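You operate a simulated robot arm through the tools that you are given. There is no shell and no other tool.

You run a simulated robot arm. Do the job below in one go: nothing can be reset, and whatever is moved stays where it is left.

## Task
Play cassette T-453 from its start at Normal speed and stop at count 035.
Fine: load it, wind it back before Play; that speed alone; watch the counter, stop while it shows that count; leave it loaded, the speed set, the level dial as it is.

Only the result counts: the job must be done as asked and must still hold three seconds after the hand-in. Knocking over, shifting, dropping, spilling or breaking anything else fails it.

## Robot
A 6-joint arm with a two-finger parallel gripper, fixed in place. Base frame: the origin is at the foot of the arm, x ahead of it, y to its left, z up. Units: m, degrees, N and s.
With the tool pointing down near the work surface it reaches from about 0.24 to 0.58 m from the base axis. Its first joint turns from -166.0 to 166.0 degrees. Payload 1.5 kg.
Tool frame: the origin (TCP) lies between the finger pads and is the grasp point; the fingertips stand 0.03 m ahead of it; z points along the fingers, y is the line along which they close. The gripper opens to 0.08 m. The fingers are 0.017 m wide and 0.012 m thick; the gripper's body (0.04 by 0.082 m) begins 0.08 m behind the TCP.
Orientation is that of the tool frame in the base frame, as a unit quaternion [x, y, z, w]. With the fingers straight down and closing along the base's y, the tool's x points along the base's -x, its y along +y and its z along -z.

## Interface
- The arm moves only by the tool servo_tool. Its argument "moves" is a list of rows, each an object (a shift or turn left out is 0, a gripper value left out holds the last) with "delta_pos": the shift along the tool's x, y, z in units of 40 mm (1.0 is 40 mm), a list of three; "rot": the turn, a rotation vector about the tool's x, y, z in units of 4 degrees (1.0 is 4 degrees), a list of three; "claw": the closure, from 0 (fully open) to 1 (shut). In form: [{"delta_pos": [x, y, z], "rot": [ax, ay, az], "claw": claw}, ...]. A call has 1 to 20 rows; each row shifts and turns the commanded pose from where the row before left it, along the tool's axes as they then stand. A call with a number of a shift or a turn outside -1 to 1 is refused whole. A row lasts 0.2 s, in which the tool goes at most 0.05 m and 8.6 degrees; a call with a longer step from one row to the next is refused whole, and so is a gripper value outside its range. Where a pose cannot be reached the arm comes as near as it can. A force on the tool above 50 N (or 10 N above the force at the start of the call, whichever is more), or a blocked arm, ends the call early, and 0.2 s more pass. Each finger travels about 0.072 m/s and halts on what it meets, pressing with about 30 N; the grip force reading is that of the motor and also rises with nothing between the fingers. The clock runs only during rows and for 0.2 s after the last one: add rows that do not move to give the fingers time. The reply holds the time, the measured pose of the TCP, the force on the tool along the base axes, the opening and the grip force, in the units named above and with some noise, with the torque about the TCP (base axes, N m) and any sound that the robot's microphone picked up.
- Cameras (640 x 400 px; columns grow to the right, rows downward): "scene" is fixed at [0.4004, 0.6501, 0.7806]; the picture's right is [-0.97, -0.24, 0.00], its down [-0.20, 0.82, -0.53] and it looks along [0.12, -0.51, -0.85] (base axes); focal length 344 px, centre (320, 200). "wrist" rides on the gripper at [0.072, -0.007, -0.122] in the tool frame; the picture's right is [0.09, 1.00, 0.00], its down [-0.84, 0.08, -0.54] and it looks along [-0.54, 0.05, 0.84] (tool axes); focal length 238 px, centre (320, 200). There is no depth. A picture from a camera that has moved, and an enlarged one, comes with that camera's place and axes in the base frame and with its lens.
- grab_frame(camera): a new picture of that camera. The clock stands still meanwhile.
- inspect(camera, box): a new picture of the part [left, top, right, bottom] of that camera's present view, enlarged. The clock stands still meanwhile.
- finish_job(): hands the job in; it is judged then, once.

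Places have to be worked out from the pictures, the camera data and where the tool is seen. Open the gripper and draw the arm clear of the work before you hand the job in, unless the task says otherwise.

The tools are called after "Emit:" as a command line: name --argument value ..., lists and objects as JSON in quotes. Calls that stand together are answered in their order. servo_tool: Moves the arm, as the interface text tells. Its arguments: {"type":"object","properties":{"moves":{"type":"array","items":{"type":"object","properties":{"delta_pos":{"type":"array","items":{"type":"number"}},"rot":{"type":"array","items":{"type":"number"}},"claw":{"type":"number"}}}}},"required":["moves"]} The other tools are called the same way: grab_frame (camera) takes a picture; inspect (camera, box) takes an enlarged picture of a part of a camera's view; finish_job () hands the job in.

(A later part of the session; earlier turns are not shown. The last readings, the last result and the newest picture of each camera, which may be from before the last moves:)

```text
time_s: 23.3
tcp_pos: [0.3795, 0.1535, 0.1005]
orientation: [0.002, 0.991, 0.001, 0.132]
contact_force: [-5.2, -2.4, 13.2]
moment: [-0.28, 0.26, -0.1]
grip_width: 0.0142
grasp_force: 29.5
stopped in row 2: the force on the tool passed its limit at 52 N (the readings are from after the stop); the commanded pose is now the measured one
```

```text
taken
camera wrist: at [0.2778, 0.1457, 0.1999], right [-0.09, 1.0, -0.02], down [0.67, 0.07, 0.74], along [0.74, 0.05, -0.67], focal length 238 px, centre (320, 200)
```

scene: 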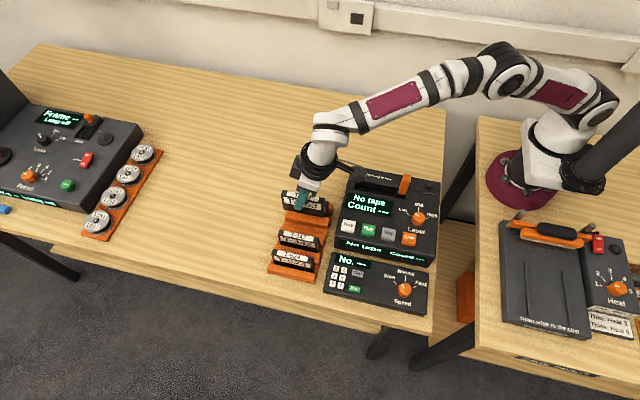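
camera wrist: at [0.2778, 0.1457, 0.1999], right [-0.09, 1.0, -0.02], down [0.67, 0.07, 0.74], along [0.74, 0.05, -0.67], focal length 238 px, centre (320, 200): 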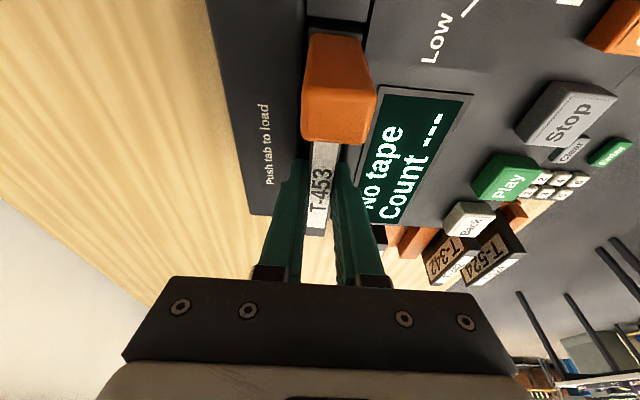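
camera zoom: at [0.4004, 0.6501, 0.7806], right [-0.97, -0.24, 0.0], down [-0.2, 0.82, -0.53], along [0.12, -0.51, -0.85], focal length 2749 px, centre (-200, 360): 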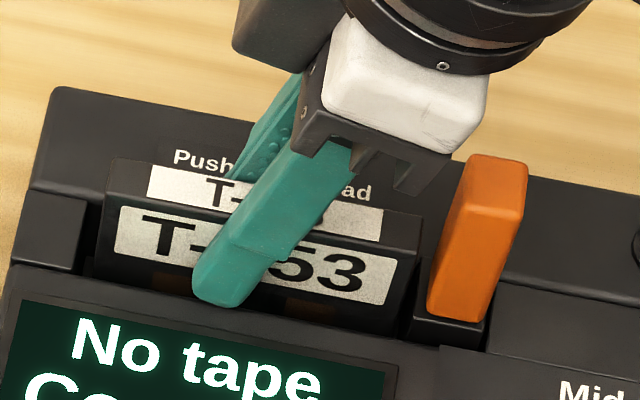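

Contact at about TCP z 0.100 – the cassette bottom seems to have met the slot floor (roughly z 0.036). Easing up 1 mm to unload, then opening the fingers a little.

Emit:
servo_tool --moves '[{"delta_pos": [-0.006, 0, -0.024]}, {}]'

Emit:
inspect --camera "wrist" --box '[240, 100, 400, 280]'

```text
time_s: 23.9
tcp_pos: [0.3786, 0.1538, 0.1007]
orientation: [0.001, 0.991, 0.001, 0.13]
contact_force: [-0.5, 0.2, -1.2]
moment: [-0.03, 0.0, 0.0]
grip_width: 0.0142
grasp_force: 30.1
```

```text
2.22 times, centred on (320, 190) of wrist
camera zoom: at [0.2777, 0.1457, 0.2005], right [-0.09, 1.0, -0.02], down [0.67, 0.07, 0.74], along [0.74, 0.05, -0.67], focal length 530 px, centre (320, 222)
```

zoom: 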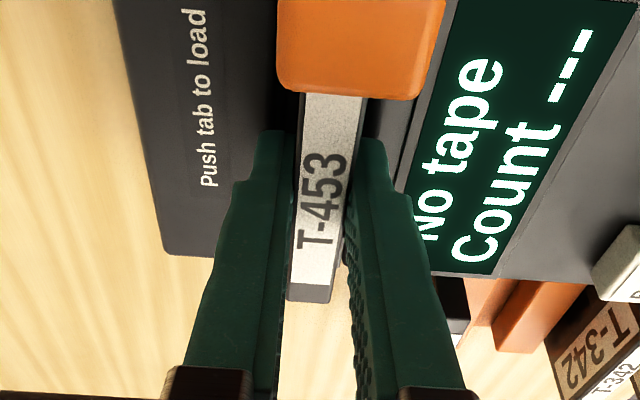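

The force vanished after 1 mm up, so the cassette is resting just at the slot floor. Opening the fingers modestly.

Emit:
servo_tool --moves '[{"claw": 0.6}, {}, {}]'

Emit:
inspect --camera "scene" --box '[340, 140, 430, 220]'

Emit:
inspect --camera "wrist" --box '[240, 100, 400, 280]'

```text
time_s: 24.7
tcp_pos: [0.3788, 0.1529, 0.1027]
orientation: [0.001, 0.991, 0.002, 0.13]
contact_force: [-0.3, -0.1, 0.1]
moment: [0.02, -0.01, 0.02]
grip_width: 0.032
grasp_force: 0.1
```

```text
5.00 times, centred on (385, 180) of scene
camera zoom: at [0.4004, 0.6501, 0.7806], right [-0.97, -0.24, 0.0], down [-0.2, 0.82, -0.53], along [0.12, -0.51, -0.85], focal length 1718 px, centre (-5, 300)
```

zoom: 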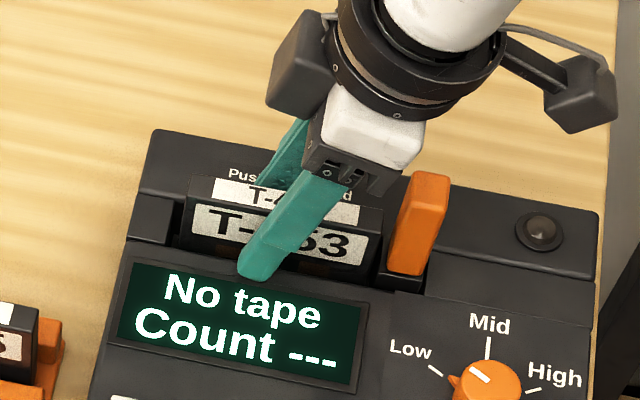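

```text
2.22 times, centred on (320, 190) of wrist
camera zoom: at [0.2778, 0.1457, 0.2006], right [-0.09, 1.0, -0.02], down [0.67, 0.07, 0.74], along [0.74, 0.05, -0.67], focal length 530 px, centre (320, 222)
```

zoom: 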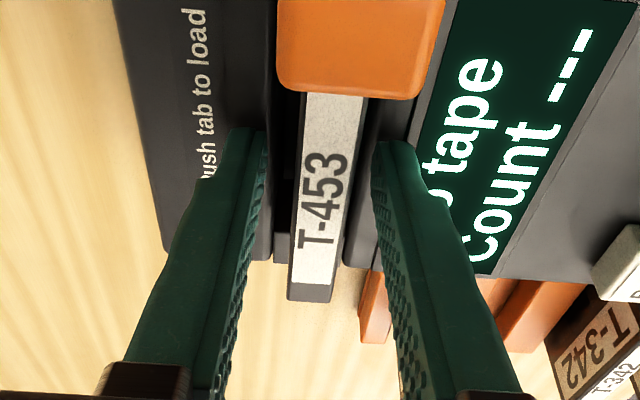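

The cassette stands by itself in the slot. Retracting straight up 105 mm and looking.

Emit:
servo_tool --moves '[{"delta_pos": [-0.097, 0, -0.362]}, {"delta_pos": [-0.194, 0, -0.724]}, {"delta_pos": [-0.194, 0, -0.724]}, {"delta_pos": [-0.194, 0, -0.724]}, {}]'

Emit:
grab_frame --camera "wrist"

Emit:
inspect --camera "scene" --box '[340, 140, 440, 230]'

```text
time_s: 25.9
tcp_pos: [0.378, 0.1518, 0.2057]
orientation: [0.001, 0.991, 0.001, 0.131]
contact_force: [0.2, -0.7, -0.3]
moment: [0.0, -0.02, -0.01]
grip_width: 0.0322
grasp_force: 0.2
```

```text
taken
camera wrist: at [0.2778, 0.1458, 0.3059], right [-0.09, 1.0, -0.02], down [0.67, 0.07, 0.74], along [0.74, 0.05, -0.67], focal length 238 px, centre (320, 200)
```

wrist: 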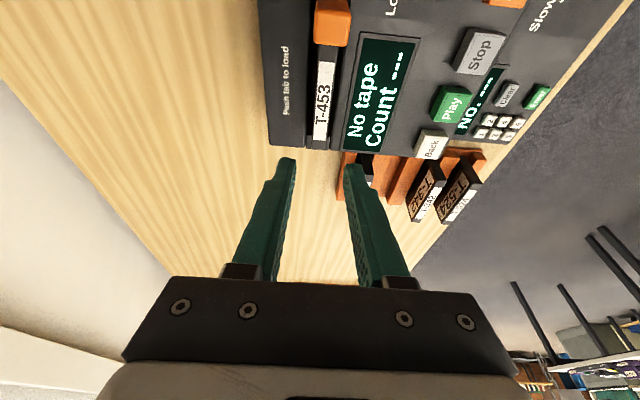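

```text
4.44 times, centred on (390, 185) of scene
camera zoom: at [0.4004, 0.6501, 0.7806], right [-0.97, -0.24, 0.0], down [-0.2, 0.82, -0.53], along [0.12, -0.51, -0.85], focal length 1527 px, centre (9, 267)
```

zoom: 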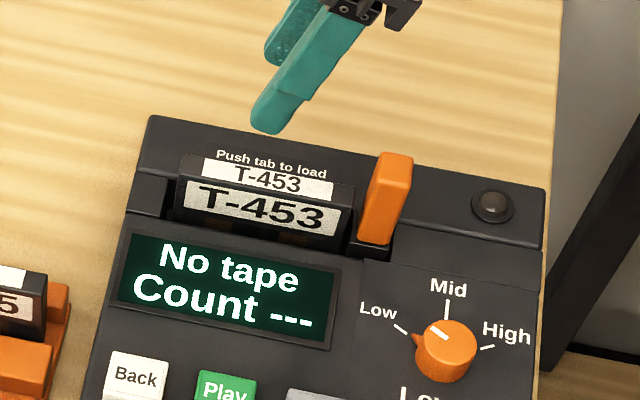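

T-453 stands in the slot and the display still says "No tape". I'll straighten the tool, close the fingers and back off toward −x for a close look at the tab.

Emit:
servo_tool --moves '[{"rot": [0, 0.9375, 0], "claw": 1.0}, {"rot": [0, 0.9375, 0]}, {"rot": [0, 0.9375, 0]}, {"rot": [0, 0.9375, 0]}, {"delta_pos": [0.74, 0, -0.2]}, {"delta_pos": [0.74, 0, 0]}, {"delta_pos": [0.74, 0, 0]}, {"delta_pos": [0.74, 0, 0]}, {}]'

Emit:
grab_frame --camera "wrist"

Emit:
inspect --camera "wrist" --box '[240, 40, 400, 200]'

```text
time_s: 27.9
tcp_pos: [0.2593, 0.1515, 0.2163]
orientation: [0.0, 1.0, 0.001, 0.0]
contact_force: [-0.1, 0.2, 0.7]
moment: [0.0, 0.0, -0.01]
grip_width: 0.0
grasp_force: 21.5
```

```text
taken
camera wrist: at [0.1878, 0.1451, 0.3369], right [-0.09, 1.0, 0.0], down [0.84, 0.07, 0.54], along [0.54, 0.05, -0.84], focal length 238 px, centre (320, 200)
```

wrist: 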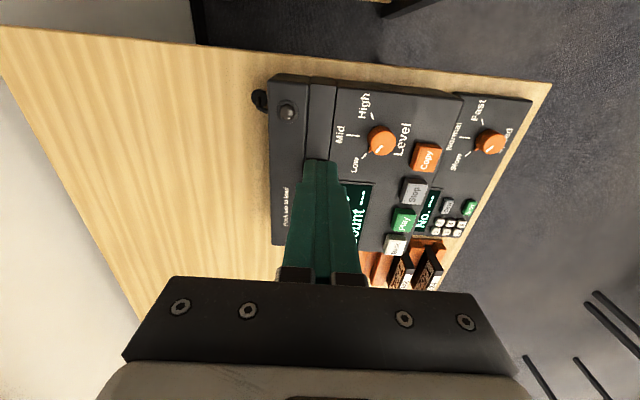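

```text
2.50 times, centred on (320, 120) of wrist
camera zoom: at [0.1878, 0.1451, 0.3369], right [-0.09, 1.0, 0.0], down [0.84, 0.07, 0.54], along [0.54, 0.05, -0.84], focal length 596 px, centre (320, 400)
```

zoom: 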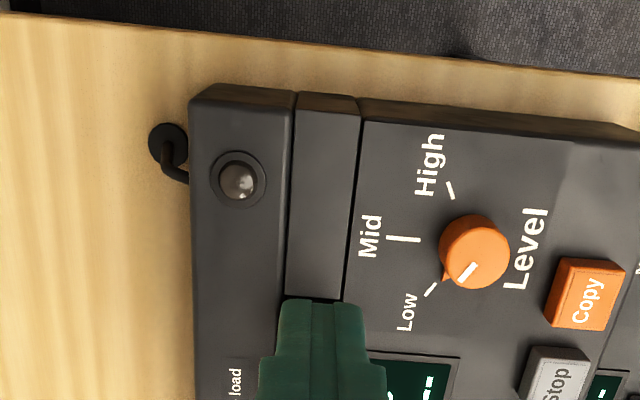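

The fingers block the tab; shifting sideways in +y to see it next to them.

Emit:
servo_tool --moves '[{"delta_pos": [0.1, 0.9, 0.4]}, {"delta_pos": [0, 0.9, 0.4]}, {}]'

Emit:
inspect --camera "wrist" --box '[150, 60, 330, 240]'

Emit:
inspect --camera "scene" --box '[380, 160, 430, 210]'

```text
time_s: 28.7
tcp_pos: [0.2562, 0.2243, 0.1834]
orientation: [0.002, 1.0, 0.002, -0.001]
contact_force: [0.4, -1.4, 0.2]
moment: [0.02, 0.02, 0.01]
grip_width: 0.0
grasp_force: 21.2
```

```text
2.22 times, centred on (240, 150) of wrist
camera zoom: at [0.184, 0.2175, 0.3045], right [-0.09, 1.0, 0.0], down [0.84, 0.07, 0.54], along [0.54, 0.05, -0.84], focal length 530 px, centre (498, 311)
```

zoom: 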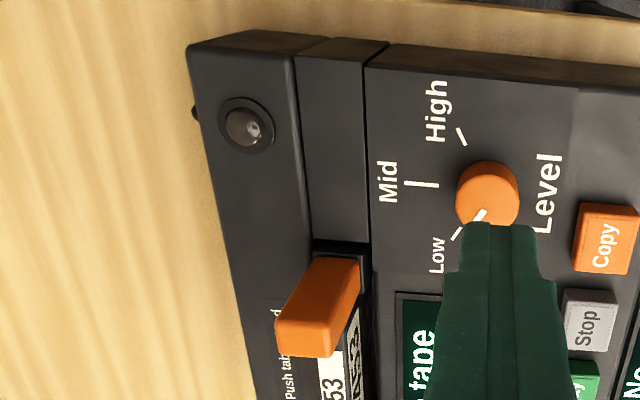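

```text
8.00 times, centred on (405, 185) of scene
camera zoom: at [0.4004, 0.6501, 0.7806], right [-0.97, -0.24, 0.0], down [-0.2, 0.82, -0.53], along [0.12, -0.51, -0.85], focal length 2749 px, centre (-360, 320)
```

zoom: 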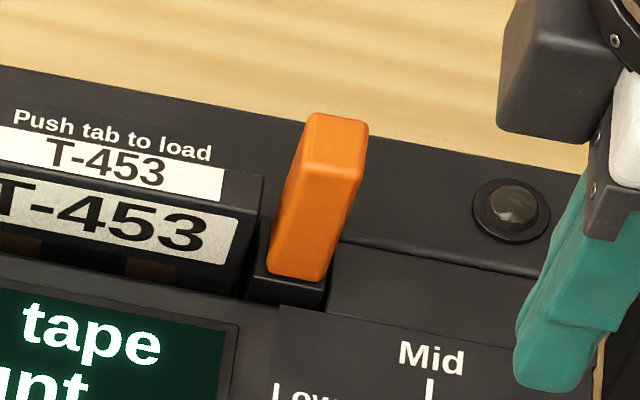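

The tab rises from a hole at the end of the channel. I'll first test a downward press, which can't shift anything, starting from just above its top.

Emit:
servo_tool --moves '[{"delta_pos": [-0.465, -0.6, 0]}, {"delta_pos": [-0.465, -0.6, 0]}, {"delta_pos": [-0.465, -0.6, 0]}, {"delta_pos": [0, 0, 0.3]}, {}]'

Emit:
inspect --camera "scene" --box '[370, 140, 440, 210]'

Emit:
inspect --camera "wrist" --box '[260, 90, 400, 250]'

```text
time_s: 29.9
tcp_pos: [0.3125, 0.1534, 0.1693]
orientation: [0.0, 1.0, 0.002, 0.0]
contact_force: [0.0, 0.2, 0.0]
moment: [0.02, -0.01, -0.01]
grip_width: 0.0
grasp_force: 20.9
```

```text
5.71 times, centred on (405, 175) of scene
camera zoom: at [0.4004, 0.6501, 0.7806], right [-0.97, -0.24, 0.0], down [-0.2, 0.82, -0.53], along [0.12, -0.51, -0.85], focal length 1964 px, centre (-166, 343)
```

zoom: 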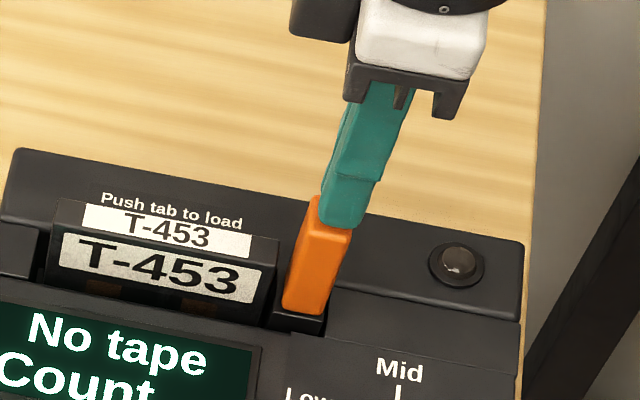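

```text
2.50 times, centred on (330, 170) of wrist
camera zoom: at [0.2408, 0.1452, 0.2923], right [-0.09, 1.0, 0.0], down [0.84, 0.07, 0.54], along [0.54, 0.05, -0.84], focal length 596 px, centre (295, 275)
```

zoom: 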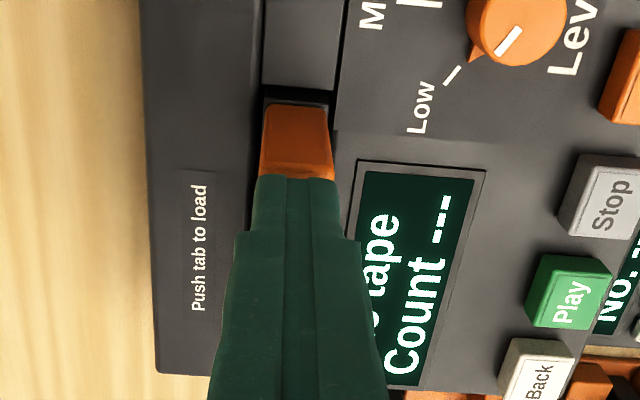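

Fingertips are right above the tab. Pressing down in small 2 mm steps.

Emit:
servo_tool --moves '[{"delta_pos": [0, 0, 0.05]}, {"delta_pos": [0, 0, 0.05]}, {"delta_pos": [0, 0, 0.05]}, {}]'

```text
time_s: 30.9
tcp_pos: [0.3136, 0.1526, 0.1637]
orientation: [0.001, 1.0, 0.002, 0.0]
contact_force: [-0.1, 0.4, 1.9]
moment: [0.04, -0.02, 0.03]
grip_width: 0.0
grasp_force: 21.3
```

First light contact (1.9 N). Pressing a few more millimetres.

Emit:
servo_tool --moves '[{"delta_pos": [0, 0, 0.04]}, {"delta_pos": [0, 0, 0.04]}, {}]'

Emit:
inspect --camera "scene" --box '[370, 140, 440, 210]'

```text
time_s: 31.7
tcp_pos: [0.3126, 0.1533, 0.1617]
orientation: [0.001, 1.0, 0.002, 0.0]
contact_force: [1.2, 0.0, 0.8]
moment: [0.02, -0.02, 0.02]
grip_width: 0.0001
grasp_force: 21.3
```

```text
5.71 times, centred on (405, 175) of scene
camera zoom: at [0.4004, 0.6501, 0.7806], right [-0.97, -0.24, 0.0], down [-0.2, 0.82, -0.53], along [0.12, -0.51, -0.85], focal length 1964 px, centre (-166, 343)
```

zoom: 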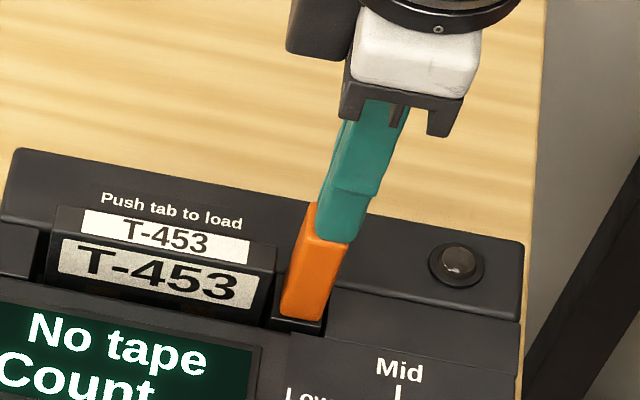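

The tab's base appears to have sunk slightly with very little force, so it does travel downward. Continuing to press.

Emit:
servo_tool --moves '[{"delta_pos": [0, 0, 0.08]}, {"delta_pos": [0, 0, 0.08]}, {"delta_pos": [0, 0, 0.08]}, {}]'

Emit:
inspect --camera "scene" --box '[340, 140, 440, 240]'

```text
time_s: 32.7
tcp_pos: [0.3121, 0.1523, 0.1524]
orientation: [0.001, 1.0, 0.001, -0.001]
contact_force: [0.5, 1.1, 0.3]
moment: [-0.01, -0.01, -0.02]
grip_width: 0.0
grasp_force: 21.5
```

```text
4.00 times, centred on (390, 190) of scene
camera zoom: at [0.4004, 0.6501, 0.7806], right [-0.97, -0.24, 0.0], down [-0.2, 0.82, -0.53], along [0.12, -0.51, -0.85], focal length 1374 px, centre (40, 240)
```

zoom: 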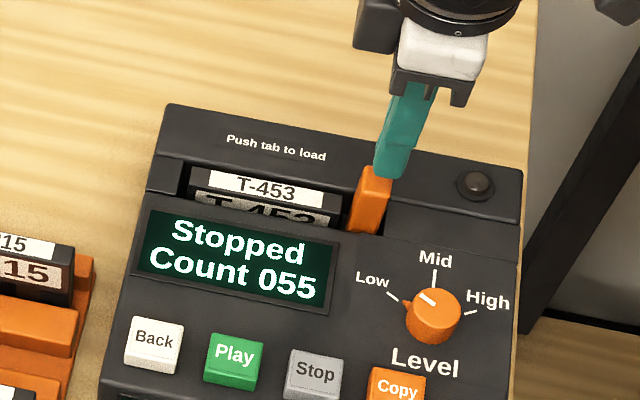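

The display reads "Stopped, Count 055", so the cassette is loaded. Lifting off the tab and checking that it stays loaded.

Emit:
servo_tool --moves '[{"delta_pos": [0, 0, -0.4]}, {"delta_pos": [0, 0, -0.8]}, {"delta_pos": [0, 0, -0.6]}, {}]'

Emit:
grab_frame --camera "scene"

Emit:
inspect --camera "scene" --box '[340, 150, 440, 250]'

Emit:
inspect --camera "scene" --box '[360, 255, 440, 315]'

```text
time_s: 33.7
tcp_pos: [0.3108, 0.1536, 0.2245]
orientation: [0.001, 1.0, 0.002, 0.0]
contact_force: [-0.2, 0.3, 0.9]
moment: [0.0, 0.02, -0.01]
grip_width: 0.0
grasp_force: 21.4
```

```text
taken
```

scene: 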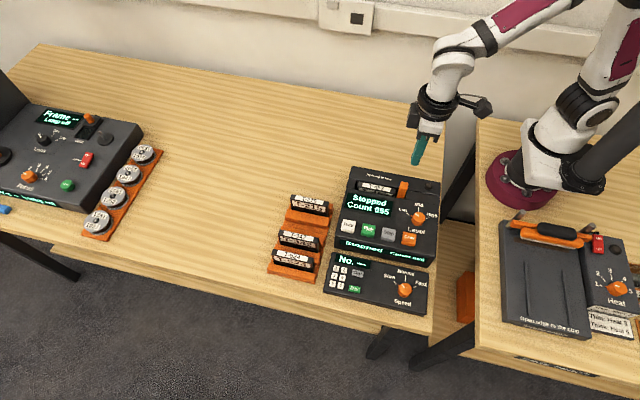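

```text
4.00 times, centred on (390, 200) of scene
camera zoom: at [0.4004, 0.6501, 0.7806], right [-0.97, -0.24, 0.0], down [-0.2, 0.82, -0.53], along [0.12, -0.51, -0.85], focal length 1374 px, centre (40, 200)
```

zoom: 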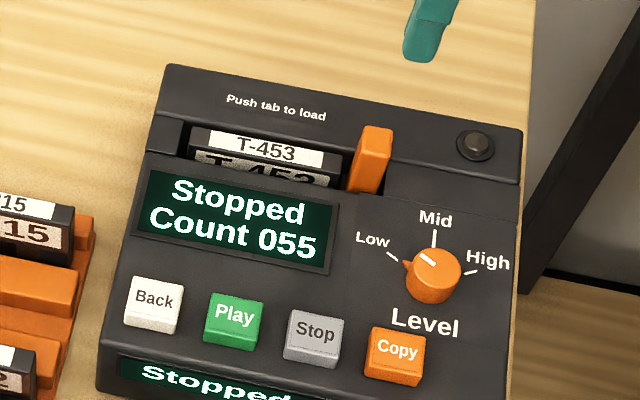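

```text
6.67 times, centred on (400, 285) of scene
camera zoom: at [0.4004, 0.6501, 0.7806], right [-0.97, -0.24, 0.0], down [-0.2, 0.82, -0.53], along [0.12, -0.51, -0.85], focal length 2291 px, centre (-213, -367)
```

zoom: 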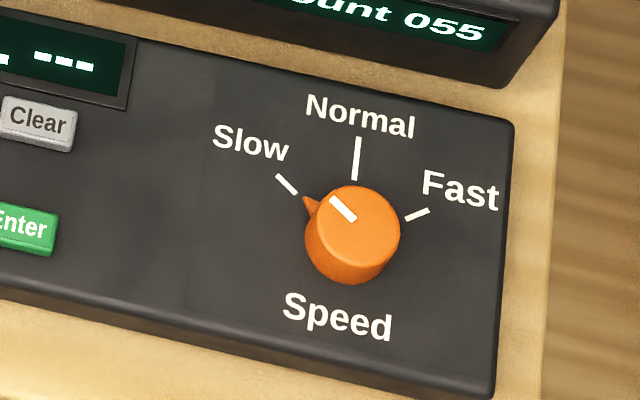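

Still loaded at 055 after the tab was released. Next is the Speed dial, which points at Slow; I estimate its centre near (0.275, 0.380). Moving above it with the gripper opening.

Emit:
servo_tool --moves '[{"delta_pos": [0.218, 0.79, 0], "claw": 0.2}, {"delta_pos": [0.218, 0.79, 0]}, {"delta_pos": [0.218, 0.79, 0]}, {"delta_pos": [0.218, 0.79, 0]}, {"delta_pos": [0.218, 0.79, 0]}, {"delta_pos": [0.218, 0.79, 0]}, {"delta_pos": [0.218, 0.79, 0]}, {}]'

Emit:
grab_frame --camera "wrist"

```text
time_s: 35.5
tcp_pos: [0.2526, 0.3756, 0.2265]
orientation: [0.001, 1.0, 0.001, 0.001]
contact_force: [-0.4, 0.7, 0.4]
moment: [-0.01, 0.03, 0.01]
grip_width: 0.0639
grasp_force: 0.1
```

```text
taken
camera wrist: at [0.1796, 0.3675, 0.3473], right [-0.09, 1.0, 0.0], down [0.84, 0.07, 0.54], along [0.54, 0.05, -0.84], focal length 238 px, centre (320, 200)
```

wrist: 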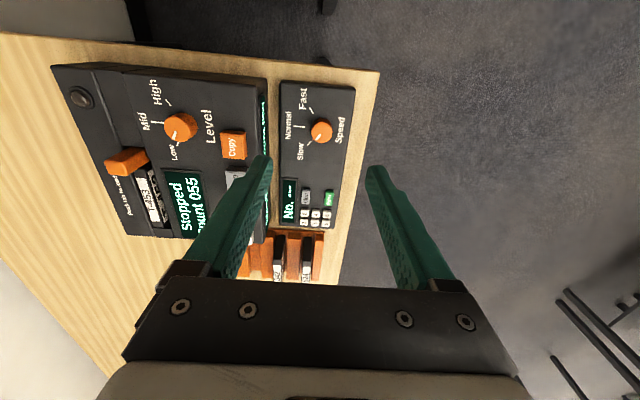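

Emit:
inspect --camera "wrist" --box '[265, 70, 385, 190]'

Emit:
inspect --camera "wrist" --box '[265, 160, 365, 240]'

```text
3.33 times, centred on (325, 130) of wrist
camera zoom: at [0.1796, 0.3675, 0.3473], right [-0.09, 1.0, 0.0], down [0.84, 0.07, 0.54], along [0.54, 0.05, -0.84], focal length 794 px, centre (303, 433)
```

zoom: 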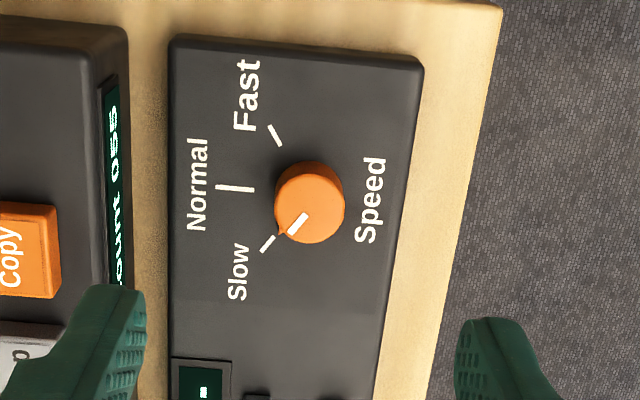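

```text
5.00 times, centred on (315, 200) of wrist
camera zoom: at [0.1796, 0.3675, 0.3473], right [-0.09, 1.0, 0.0], down [0.84, 0.07, 0.54], along [0.54, 0.05, -0.84], focal length 1192 px, centre (345, 200)
```

zoom: 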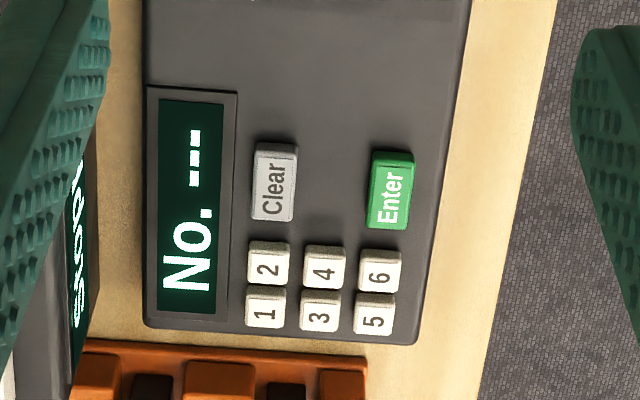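

Stereo gives the Speed knob centre ≈(0.2735, 0.381), top z≈0.039 and panel z≈0.02, with its marks about 50° apart. Moving down above it for a centring check.

Emit:
servo_tool --moves '[{"delta_pos": [-0.175, 0.045, 0.887], "claw": 0.375}, {"delta_pos": [-0.175, 0.045, 0.887]}, {"delta_pos": [-0.175, 0.045, 0.887]}, {}]'

Emit:
grab_frame --camera "wrist"

Emit:
inspect --camera "scene" --box '[350, 220, 450, 320]'

```text
time_s: 36.5
tcp_pos: [0.2723, 0.379, 0.1178]
orientation: [0.002, 1.0, 0.002, 0.001]
contact_force: [0.0, -1.0, -0.6]
moment: [0.02, 0.01, -0.01]
grip_width: 0.0499
grasp_force: 0.0
```

```text
taken
camera wrist: at [0.2006, 0.3725, 0.2407], right [-0.09, 1.0, 0.0], down [0.84, 0.07, 0.54], along [0.54, 0.05, -0.84], focal length 238 px, centre (320, 200)
```

wrist: 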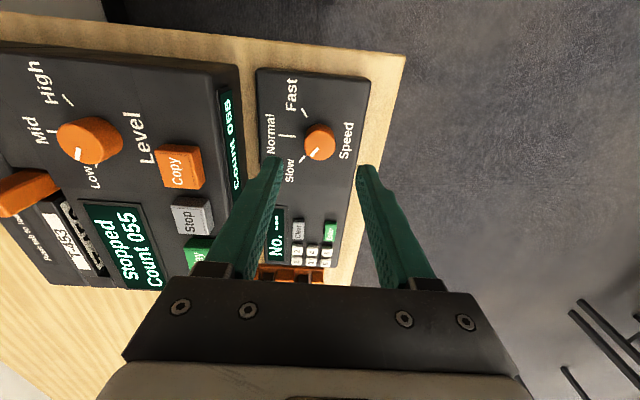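

```text
4.00 times, centred on (400, 270) of scene
camera zoom: at [0.4004, 0.6501, 0.7806], right [-0.97, -0.24, 0.0], down [-0.2, 0.82, -0.53], along [0.12, -0.51, -0.85], focal length 1374 px, centre (0, -80)
```

zoom: 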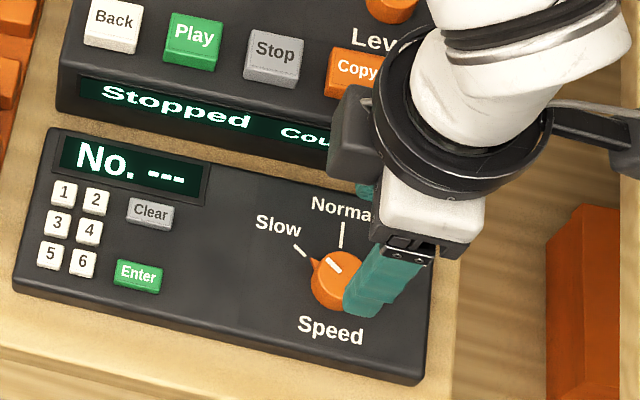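

Zooming in on the knob between the fingers to refine its centre.

Emit:
inspect --camera "wrist" --box '[265, 90, 375, 190]'

```text
4.00 times, centred on (320, 140) of wrist
camera zoom: at [0.2006, 0.3725, 0.2407], right [-0.09, 1.0, 0.0], down [0.84, 0.07, 0.54], along [0.54, 0.05, -0.84], focal length 953 px, centre (320, 440)
```

zoom: 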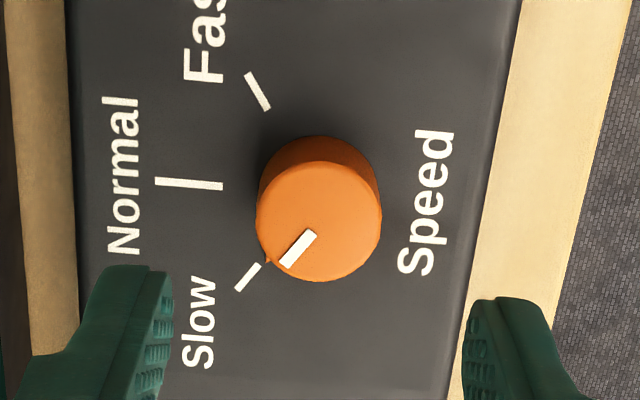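

Knob diameter ≈28 mm, centred on the tool axis to within 1 mm. I'll pre-rotate the tool 16° so the fingers clear the pointer, then descend around the knob.

Emit:
servo_tool --moves '[{"delta_pos": [-0.025, -0.012, 0], "rot": [0, 0, 1]}, {"rot": [0, 0, 1]}, {"rot": [0, 0, 1]}, {"rot": [0, 0, 1]}, {"delta_pos": [0, 0, 0.5]}, {"delta_pos": [0, 0, 0.5]}, {"delta_pos": [0, 0, 0.4]}, {}]'

Emit:
grab_frame --camera "wrist"

Emit:
inspect --camera "scene" --box '[360, 235, 450, 315]'

```text
time_s: 38.3
tcp_pos: [0.2735, 0.3796, 0.0624]
orientation: [0.139, 0.99, 0.001, -0.001]
contact_force: [0.6, 0.2, -0.4]
moment: [0.0, 0.02, 0.01]
grip_width: 0.0501
grasp_force: 0.0
```

```text
taken
camera wrist: at [0.2025, 0.3919, 0.1842], right [0.19, 0.98, 0.0], down [0.83, -0.16, 0.54], along [0.53, -0.1, -0.84], focal length 238 px, centre (320, 200)
```

wrist: 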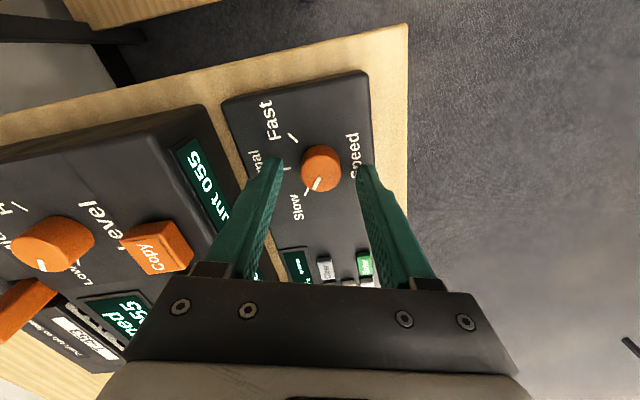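

```text
5.00 times, centred on (405, 275) of scene
camera zoom: at [0.4004, 0.6501, 0.7806], right [-0.97, -0.24, 0.0], down [-0.2, 0.82, -0.53], along [0.12, -0.51, -0.85], focal length 1718 px, centre (-105, -175)
```

zoom: 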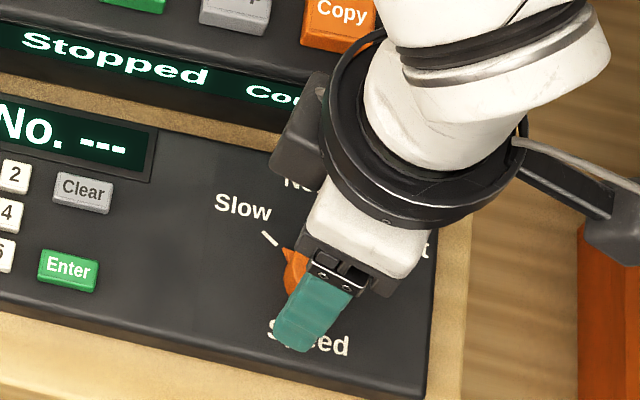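

The knob sits right at the fingertip centre. Going down 6 mm more and checking for contact before closing.

Emit:
servo_tool --moves '[{"delta_pos": [0, 0, 0.08]}, {"delta_pos": [0, 0, 0.07]}, {}]'

```text
time_s: 39.1
tcp_pos: [0.2746, 0.3791, 0.0568]
orientation: [0.14, 0.99, 0.002, 0.0]
contact_force: [0.2, -0.1, -0.1]
moment: [0.02, 0.02, -0.02]
grip_width: 0.0501
grasp_force: 0.1
```

Free of contact. Closing on the knob gradually.

Emit:
servo_tool --moves '[{"claw": 0.6}, {"claw": 0.64}, {"claw": 0.68}, {"claw": 0.75}, {}]'

Emit:
inspect --camera "wrist" --box '[230, 60, 390, 220]'

```text
time_s: 40.3
tcp_pos: [0.2737, 0.3794, 0.0565]
orientation: [0.139, 0.99, 0.002, 0.0]
contact_force: [2.2, 6.9, -3.1]
moment: [0.16, -0.07, -0.02]
grip_width: 0.0272
grasp_force: 38.0
```

```text
2.50 times, centred on (310, 140) of wrist
camera zoom: at [0.2029, 0.3922, 0.1783], right [0.19, 0.98, 0.0], down [0.82, -0.16, 0.54], along [0.53, -0.1, -0.84], focal length 596 px, centre (345, 350)
```

zoom: 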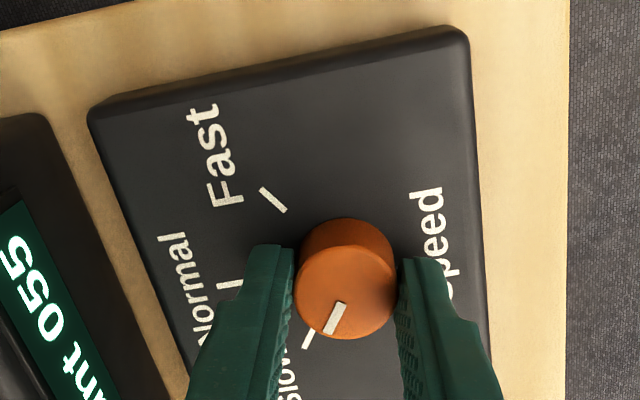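

The knob is gripped at 27 mm with only small side load. Rotating clockwise (tool +z) by about 25° first.

Emit:
servo_tool --moves '[{"rot": [0, 0, 1]}, {"rot": [0, 0, 1]}, {"rot": [0, 0, 1]}, {"rot": [0, 0, 1]}, {"rot": [0, 0, 1]}, {"rot": [0, 0, 1]}, {}]'

Emit:
inspect --camera "wrist" --box '[230, 60, 390, 220]'

```text
time_s: 41.9
tcp_pos: [0.2736, 0.3787, 0.0565]
orientation: [0.344, 0.939, 0.002, 0.0]
contact_force: [-4.7, -8.4, 24.1]
moment: [-0.31, 0.14, 0.01]
grip_width: 0.0272
grasp_force: 37.8
```

```text
2.50 times, centred on (310, 140) of wrist
camera zoom: at [0.2146, 0.4198, 0.1784], right [0.57, 0.82, 0.0], down [0.69, -0.48, 0.54], along [0.45, -0.31, -0.84], focal length 596 px, centre (345, 350)
```

zoom: 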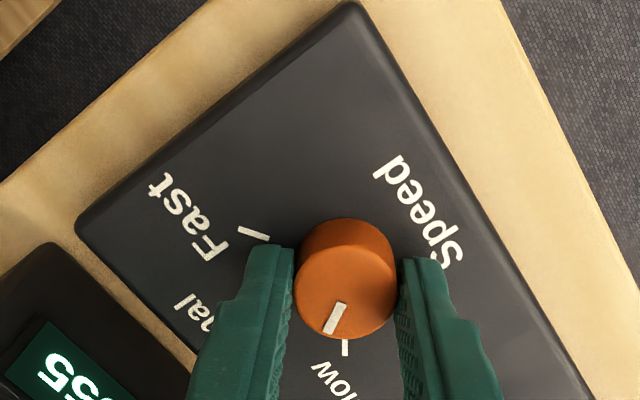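

The knob turns with the tool. Continuing another 24°, easing up slightly because of the 24 N vertical load.

Emit:
servo_tool --moves '[{"delta_pos": [0, 0, -0.015], "rot": [0, 0, 1]}, {"rot": [0, 0, 1]}, {"rot": [0, 0, 1]}, {"rot": [0, 0, 1]}, {"rot": [0, 0, 1]}, {"rot": [0, 0, 1]}, {}]'

Emit:
inspect --camera "wrist" --box '[230, 60, 390, 220]'

Emit:
inspect --camera "scene" --box '[360, 235, 450, 315]'

```text
time_s: 43.5
tcp_pos: [0.2726, 0.3786, 0.0551]
orientation: [0.532, 0.847, 0.002, -0.001]
contact_force: [-1.2, -4.5, 0.1]
moment: [-0.29, -0.08, -0.09]
grip_width: 0.0274
grasp_force: 38.3
```

```text
2.50 times, centred on (310, 140) of wrist
camera zoom: at [0.2363, 0.4403, 0.1785], right [0.86, 0.52, 0.0], down [0.43, -0.72, 0.54], along [0.28, -0.46, -0.84], focal length 596 px, centre (345, 350)
```

zoom: 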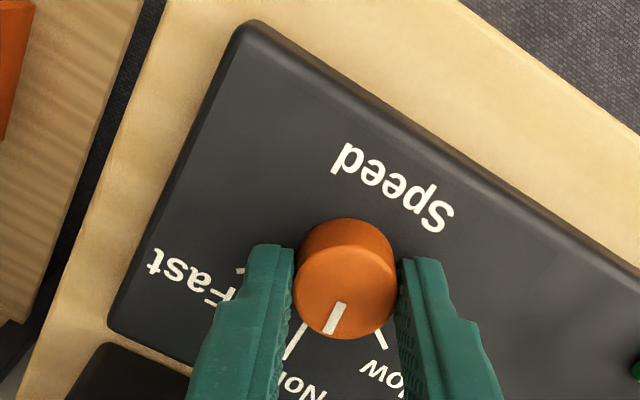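

```text
5.00 times, centred on (405, 275) of scene
camera zoom: at [0.4004, 0.6501, 0.7806], right [-0.97, -0.24, 0.0], down [-0.2, 0.82, -0.53], along [0.12, -0.51, -0.85], focal length 1718 px, centre (-105, -175)
```

zoom: 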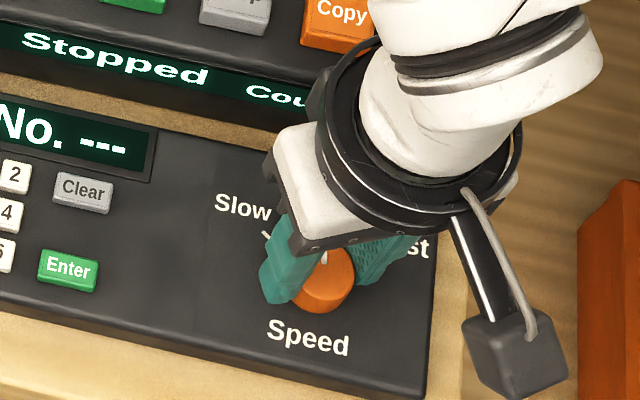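

The pointer is about 5° short of the Normal mark. Turning 5° more and easing 0.5 mm up.

Emit:
servo_tool --moves '[{"rot": [0, 0, 0.6]}, {"rot": [0, 0, 0.6]}, {}]'

Emit:
inspect --camera "wrist" --box '[260, 100, 380, 220]'

```text
time_s: 44.3
tcp_pos: [0.2743, 0.3789, 0.0572]
orientation: [0.566, 0.824, 0.001, -0.001]
contact_force: [-10.1, -4.0, -2.5]
moment: [-0.14, 0.32, 0.0]
grip_width: 0.0276
grasp_force: 37.9
```

```text
3.33 times, centred on (320, 160) of wrist
camera zoom: at [0.2416, 0.4432, 0.1785], right [0.9, 0.44, 0.0], down [0.37, -0.75, 0.54], along [0.24, -0.48, -0.84], focal length 794 px, centre (320, 333)
```

zoom: 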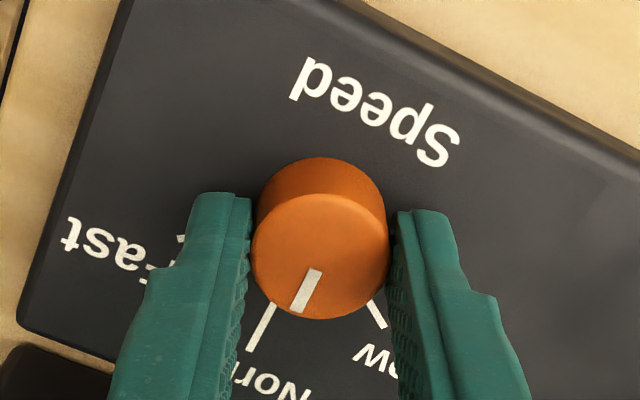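

Very close to Normal. I'll turn 2° more, then release and back off to view the dial properly.

Emit:
servo_tool --moves '[{"rot": [0, 0, 0.5]}, {}, {"claw": 0.375}, {}, {}, {"delta_pos": [0, 0, -0.5]}, {"delta_pos": [0, 0, -0.8]}, {"delta_pos": [0, 0, -0.8]}, {}]'

Emit:
inspect --camera "wrist" --box '[250, 80, 390, 220]'

Emit:
inspect --camera "scene" --box '[360, 235, 450, 315]'

```text
time_s: 46.3
tcp_pos: [0.2737, 0.3797, 0.1398]
orientation: [0.579, 0.815, 0.002, -0.001]
contact_force: [0.5, -0.2, -0.6]
moment: [0.0, -0.02, 0.02]
grip_width: 0.0499
grasp_force: 0.0
```

```text
2.86 times, centred on (320, 150) of wrist
camera zoom: at [0.244, 0.4446, 0.2628], right [0.91, 0.41, 0.0], down [0.35, -0.77, 0.54], along [0.23, -0.49, -0.84], focal length 681 px, centre (320, 343)
```

zoom: 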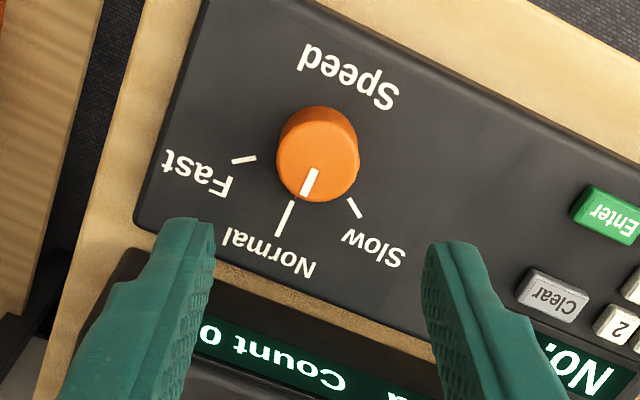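

```text
5.00 times, centred on (405, 275) of scene
camera zoom: at [0.4004, 0.6501, 0.7806], right [-0.97, -0.24, 0.0], down [-0.2, 0.82, -0.53], along [0.12, -0.51, -0.85], focal length 1718 px, centre (-105, -175)
```

zoom: 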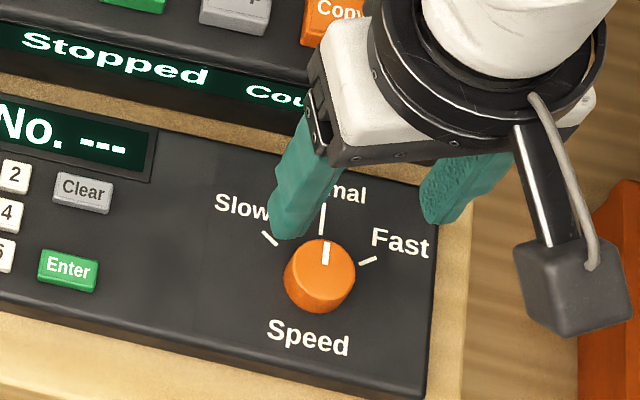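

The dial now points at Normal. Turning the tool back to its original heading and closing the fingers for button presses.

Emit:
servo_tool --moves '[{"delta_pos": [0, 0, -0.8]}, {"rot": [0, 0, -0.983], "claw": 1.0}, {"rot": [0, 0, -0.983]}, {"rot": [0, 0, -0.983]}, {"rot": [0, 0, -0.983]}, {"rot": [0, 0, -0.983]}, {"rot": [0, 0, -0.983]}, {"rot": [0, 0, -0.983]}, {"rot": [0, 0, -0.983]}, {"rot": [0, 0, -0.983]}, {"rot": [0, 0, -0.983]}, {"rot": [0, 0, -0.983]}, {"rot": [0, 0, -0.983]}, {"rot": [0, 0, -0.983]}, {"rot": [0, 0, -0.983]}, {"rot": [0, 0, -0.983]}, {"rot": [0, 0, -0.983]}, {"rot": [0, 0, -0.983]}, {"rot": [0, 0, -0.983]}, {}]'

Emit:
grab_frame --camera "wrist"

Emit:
inspect --camera "scene" --box '[330, 200, 430, 260]'

```text
time_s: 50.5
tcp_pos: [0.2733, 0.3786, 0.1724]
orientation: [0.001, 1.0, 0.002, 0.0]
contact_force: [-0.7, 0.5, 0.5]
moment: [0.01, 0.0, 0.01]
grip_width: 0.0
grasp_force: 20.9
```

```text
taken
camera wrist: at [0.2018, 0.3714, 0.2946], right [-0.09, 1.0, 0.0], down [0.84, 0.07, 0.54], along [0.54, 0.05, -0.84], focal length 238 px, centre (320, 200)
```

wrist: 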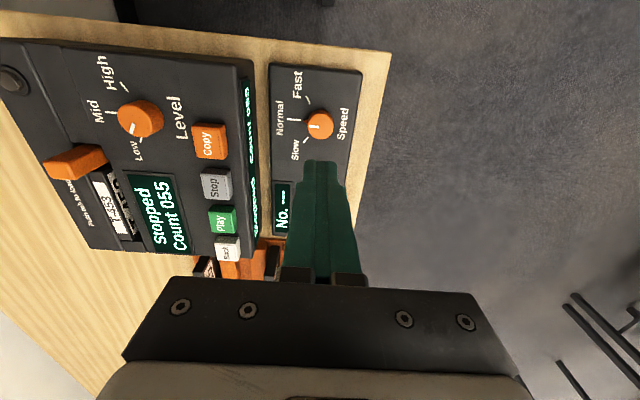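

```text
6.40 times, centred on (380, 230) of scene
camera zoom: at [0.4004, 0.6501, 0.7806], right [-0.97, -0.24, 0.0], down [-0.2, 0.82, -0.53], along [0.12, -0.51, -0.85], focal length 2199 px, centre (-64, 8)
```

zoom: 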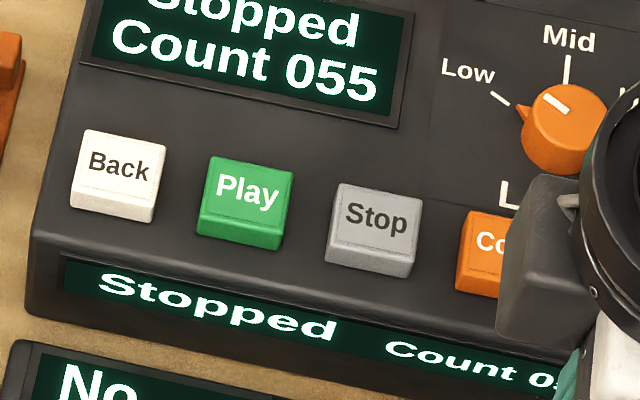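

Dial stays on Normal, and Level stays at Low. Back's top is estimated at (0.424, 0.273, ~0.068), Play at (0.378, 0.272) and Stop at (0.331, 0.272). Moving over Back.

Emit:
servo_tool --moves '[{"delta_pos": [-0.754, -0.528, 0]}, {"delta_pos": [-0.754, -0.528, 0]}, {"delta_pos": [-0.754, -0.528, 0]}, {"delta_pos": [-0.754, -0.528, 0]}, {"delta_pos": [-0.754, -0.528, 0]}, {"delta_pos": [0, 0, 0.8]}, {"delta_pos": [0, 0, 0.5]}, {}]'

Emit:
inspect --camera "scene" --box '[320, 180, 420, 260]'

Emit:
grab_frame --camera "wrist"

```text
time_s: 52.3
tcp_pos: [0.4235, 0.2735, 0.1201]
orientation: [0.001, 1.0, 0.002, 0.0]
contact_force: [-0.5, 0.5, 0.1]
moment: [-0.03, 0.02, 0.02]
grip_width: 0.0
grasp_force: 20.8
```

```text
5.00 times, centred on (370, 220) of scene
camera zoom: at [0.4004, 0.6501, 0.7806], right [-0.97, -0.24, 0.0], down [-0.2, 0.82, -0.53], along [0.12, -0.51, -0.85], focal length 1718 px, centre (70, 100)
```

zoom: 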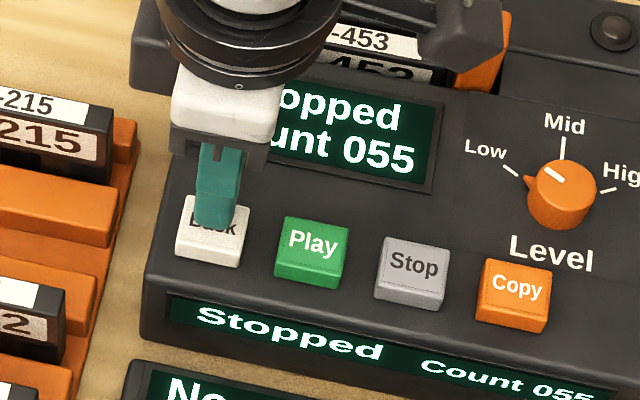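

```text
taken
camera wrist: at [0.3518, 0.266, 0.2423], right [-0.09, 1.0, 0.0], down [0.84, 0.07, 0.54], along [0.54, 0.05, -0.84], focal length 238 px, centre (320, 200)
```

wrist: 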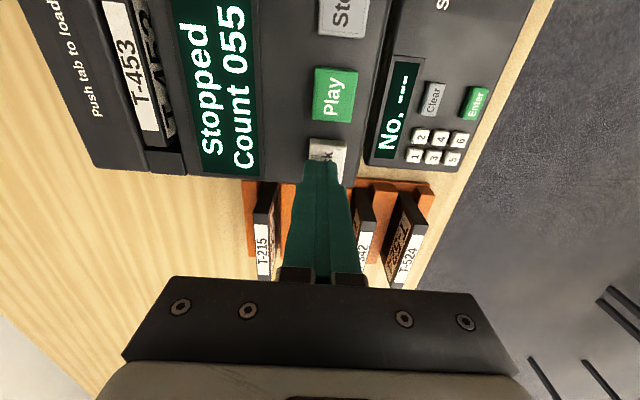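

The fingertips hover over Back. Descending toward its top.

Emit:
servo_tool --moves '[{"delta_pos": [0, 0, 0.2]}, {"delta_pos": [0, 0, 0.15]}, {"delta_pos": [0, 0, 0.05]}, {}]'

Emit:
inspect --camera "scene" --box '[320, 180, 420, 260]'

```text
time_s: 53.3
tcp_pos: [0.4237, 0.2725, 0.1052]
orientation: [0.002, 1.0, 0.002, 0.001]
contact_force: [-7.6, -5.9, 31.1]
moment: [-0.22, 0.27, -0.1]
grip_width: 0.0
grasp_force: 20.8
heard: click
```

```text
5.00 times, centred on (370, 220) of scene
camera zoom: at [0.4004, 0.6501, 0.7806], right [-0.97, -0.24, 0.0], down [-0.2, 0.82, -0.53], along [0.12, -0.51, -0.85], focal length 1718 px, centre (70, 100)
```

zoom: 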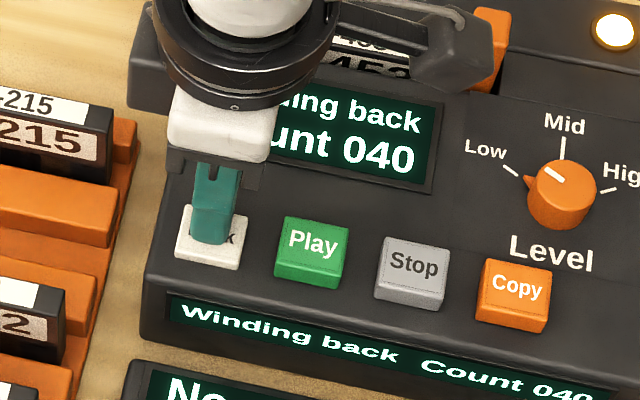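

Click heard, and the display shows "Winding back, Count 040". Lifting off Back to see whether winding continues by itself.

Emit:
servo_tool --moves '[{"delta_pos": [0, 0, -0.4]}, {}]'

Emit:
inspect --camera "scene" --box '[320, 180, 420, 260]'

```text
time_s: 53.9
tcp_pos: [0.4236, 0.2726, 0.1201]
orientation: [0.001, 1.0, 0.002, 0.0]
contact_force: [-0.1, 0.0, -0.6]
moment: [0.0, 0.01, 0.01]
grip_width: 0.0
grasp_force: 21.2
```

```text
5.00 times, centred on (370, 220) of scene
camera zoom: at [0.4004, 0.6501, 0.7806], right [-0.97, -0.24, 0.0], down [-0.2, 0.82, -0.53], along [0.12, -0.51, -0.85], focal length 1718 px, centre (70, 100)
```

zoom: 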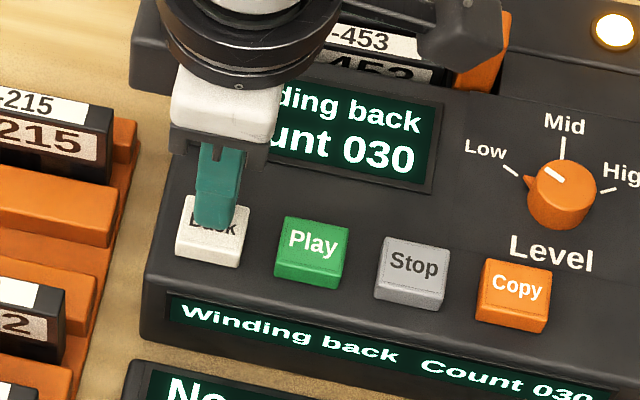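

Winding continues by itself at roughly 16 counts per second. Moving over to hover above Play while it finishes.

Emit:
servo_tool --moves '[{"delta_pos": [0.4, 0, -0.2]}, {"delta_pos": [0.4, 0, 0]}, {"delta_pos": [0.35, 0, 0.2]}, {}, {}, {}, {}, {}, {}]'

Emit:
inspect --camera "scene" --box '[320, 180, 420, 260]'

Emit:
grab_frame --camera "wrist"

```text
time_s: 55.9
tcp_pos: [0.3789, 0.2751, 0.121]
orientation: [0.001, 1.0, 0.002, 0.0]
contact_force: [-0.6, -0.8, -0.3]
moment: [-0.01, -0.01, 0.01]
grip_width: 0.0
grasp_force: 21.7
```

```text
5.00 times, centred on (370, 220) of scene
camera zoom: at [0.4004, 0.6501, 0.7806], right [-0.97, -0.24, 0.0], down [-0.2, 0.82, -0.53], along [0.12, -0.51, -0.85], focal length 1718 px, centre (70, 100)
```

zoom: 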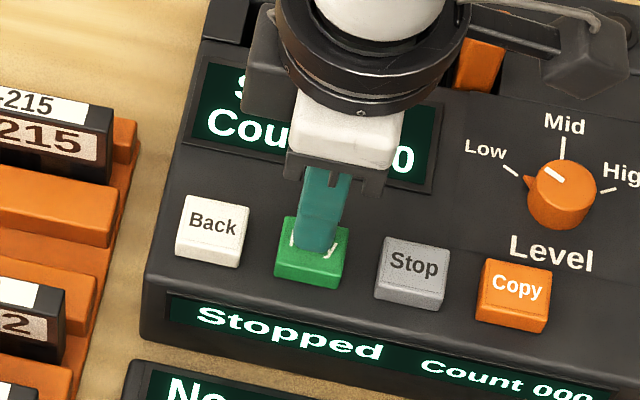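

```text
taken
camera wrist: at [0.3064, 0.2667, 0.2421], right [-0.09, 1.0, 0.0], down [0.84, 0.07, 0.54], along [0.54, 0.05, -0.84], focal length 238 px, centre (320, 200)
```

wrist: 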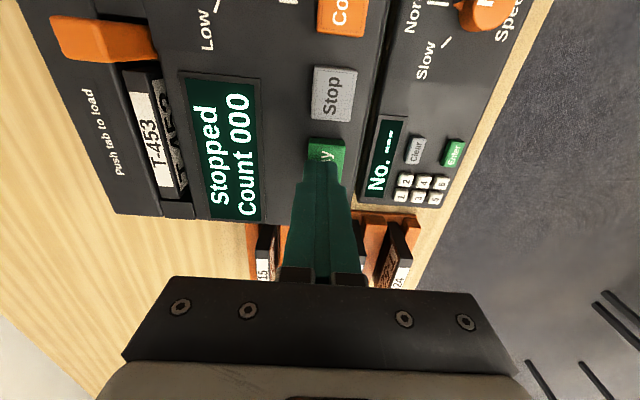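

Stopped at Count 000. Verifying the Speed dial once more before Play, then beginning a gentle press on Play in small steps to learn the click height.

Emit:
inspect --camera "scene" --box '[370, 255, 440, 310]'

Emit:
servo_tool --moves '[{"delta_pos": [0, -0.04, 0.12]}]'

```text
7.27 times, centred on (405, 282) of scene
camera zoom: at [0.4004, 0.6501, 0.7806], right [-0.97, -0.24, 0.0], down [-0.2, 0.82, -0.53], along [0.12, -0.51, -0.85], focal length 2499 px, centre (-298, -400)
```

zoom: 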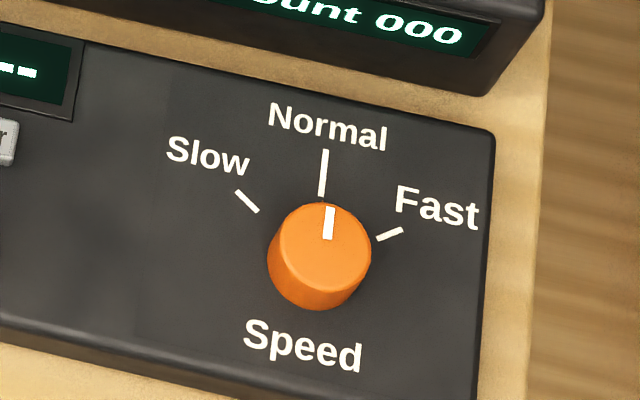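

```text
time_s: 56.3
tcp_pos: [0.3783, 0.2733, 0.1163]
orientation: [0.002, 1.0, 0.001, -0.001]
contact_force: [0.6, -0.6, -0.6]
moment: [0.01, -0.01, 0.0]
grip_width: 0.0002
grasp_force: 21.7
```

The dial is on Normal and there's no contact yet at TCP z 0.116. Continuing the press in 2 mm steps.

Emit:
servo_tool --moves '[{"delta_pos": [0, 0, 0.05]}]'

```text
time_s: 56.7
tcp_pos: [0.3781, 0.2725, 0.1132]
orientation: [0.001, 1.0, 0.002, 0.0]
contact_force: [0.0, 0.5, 1.2]
moment: [-0.01, -0.03, -0.01]
grip_width: 0.0001
grasp_force: 21.5
```

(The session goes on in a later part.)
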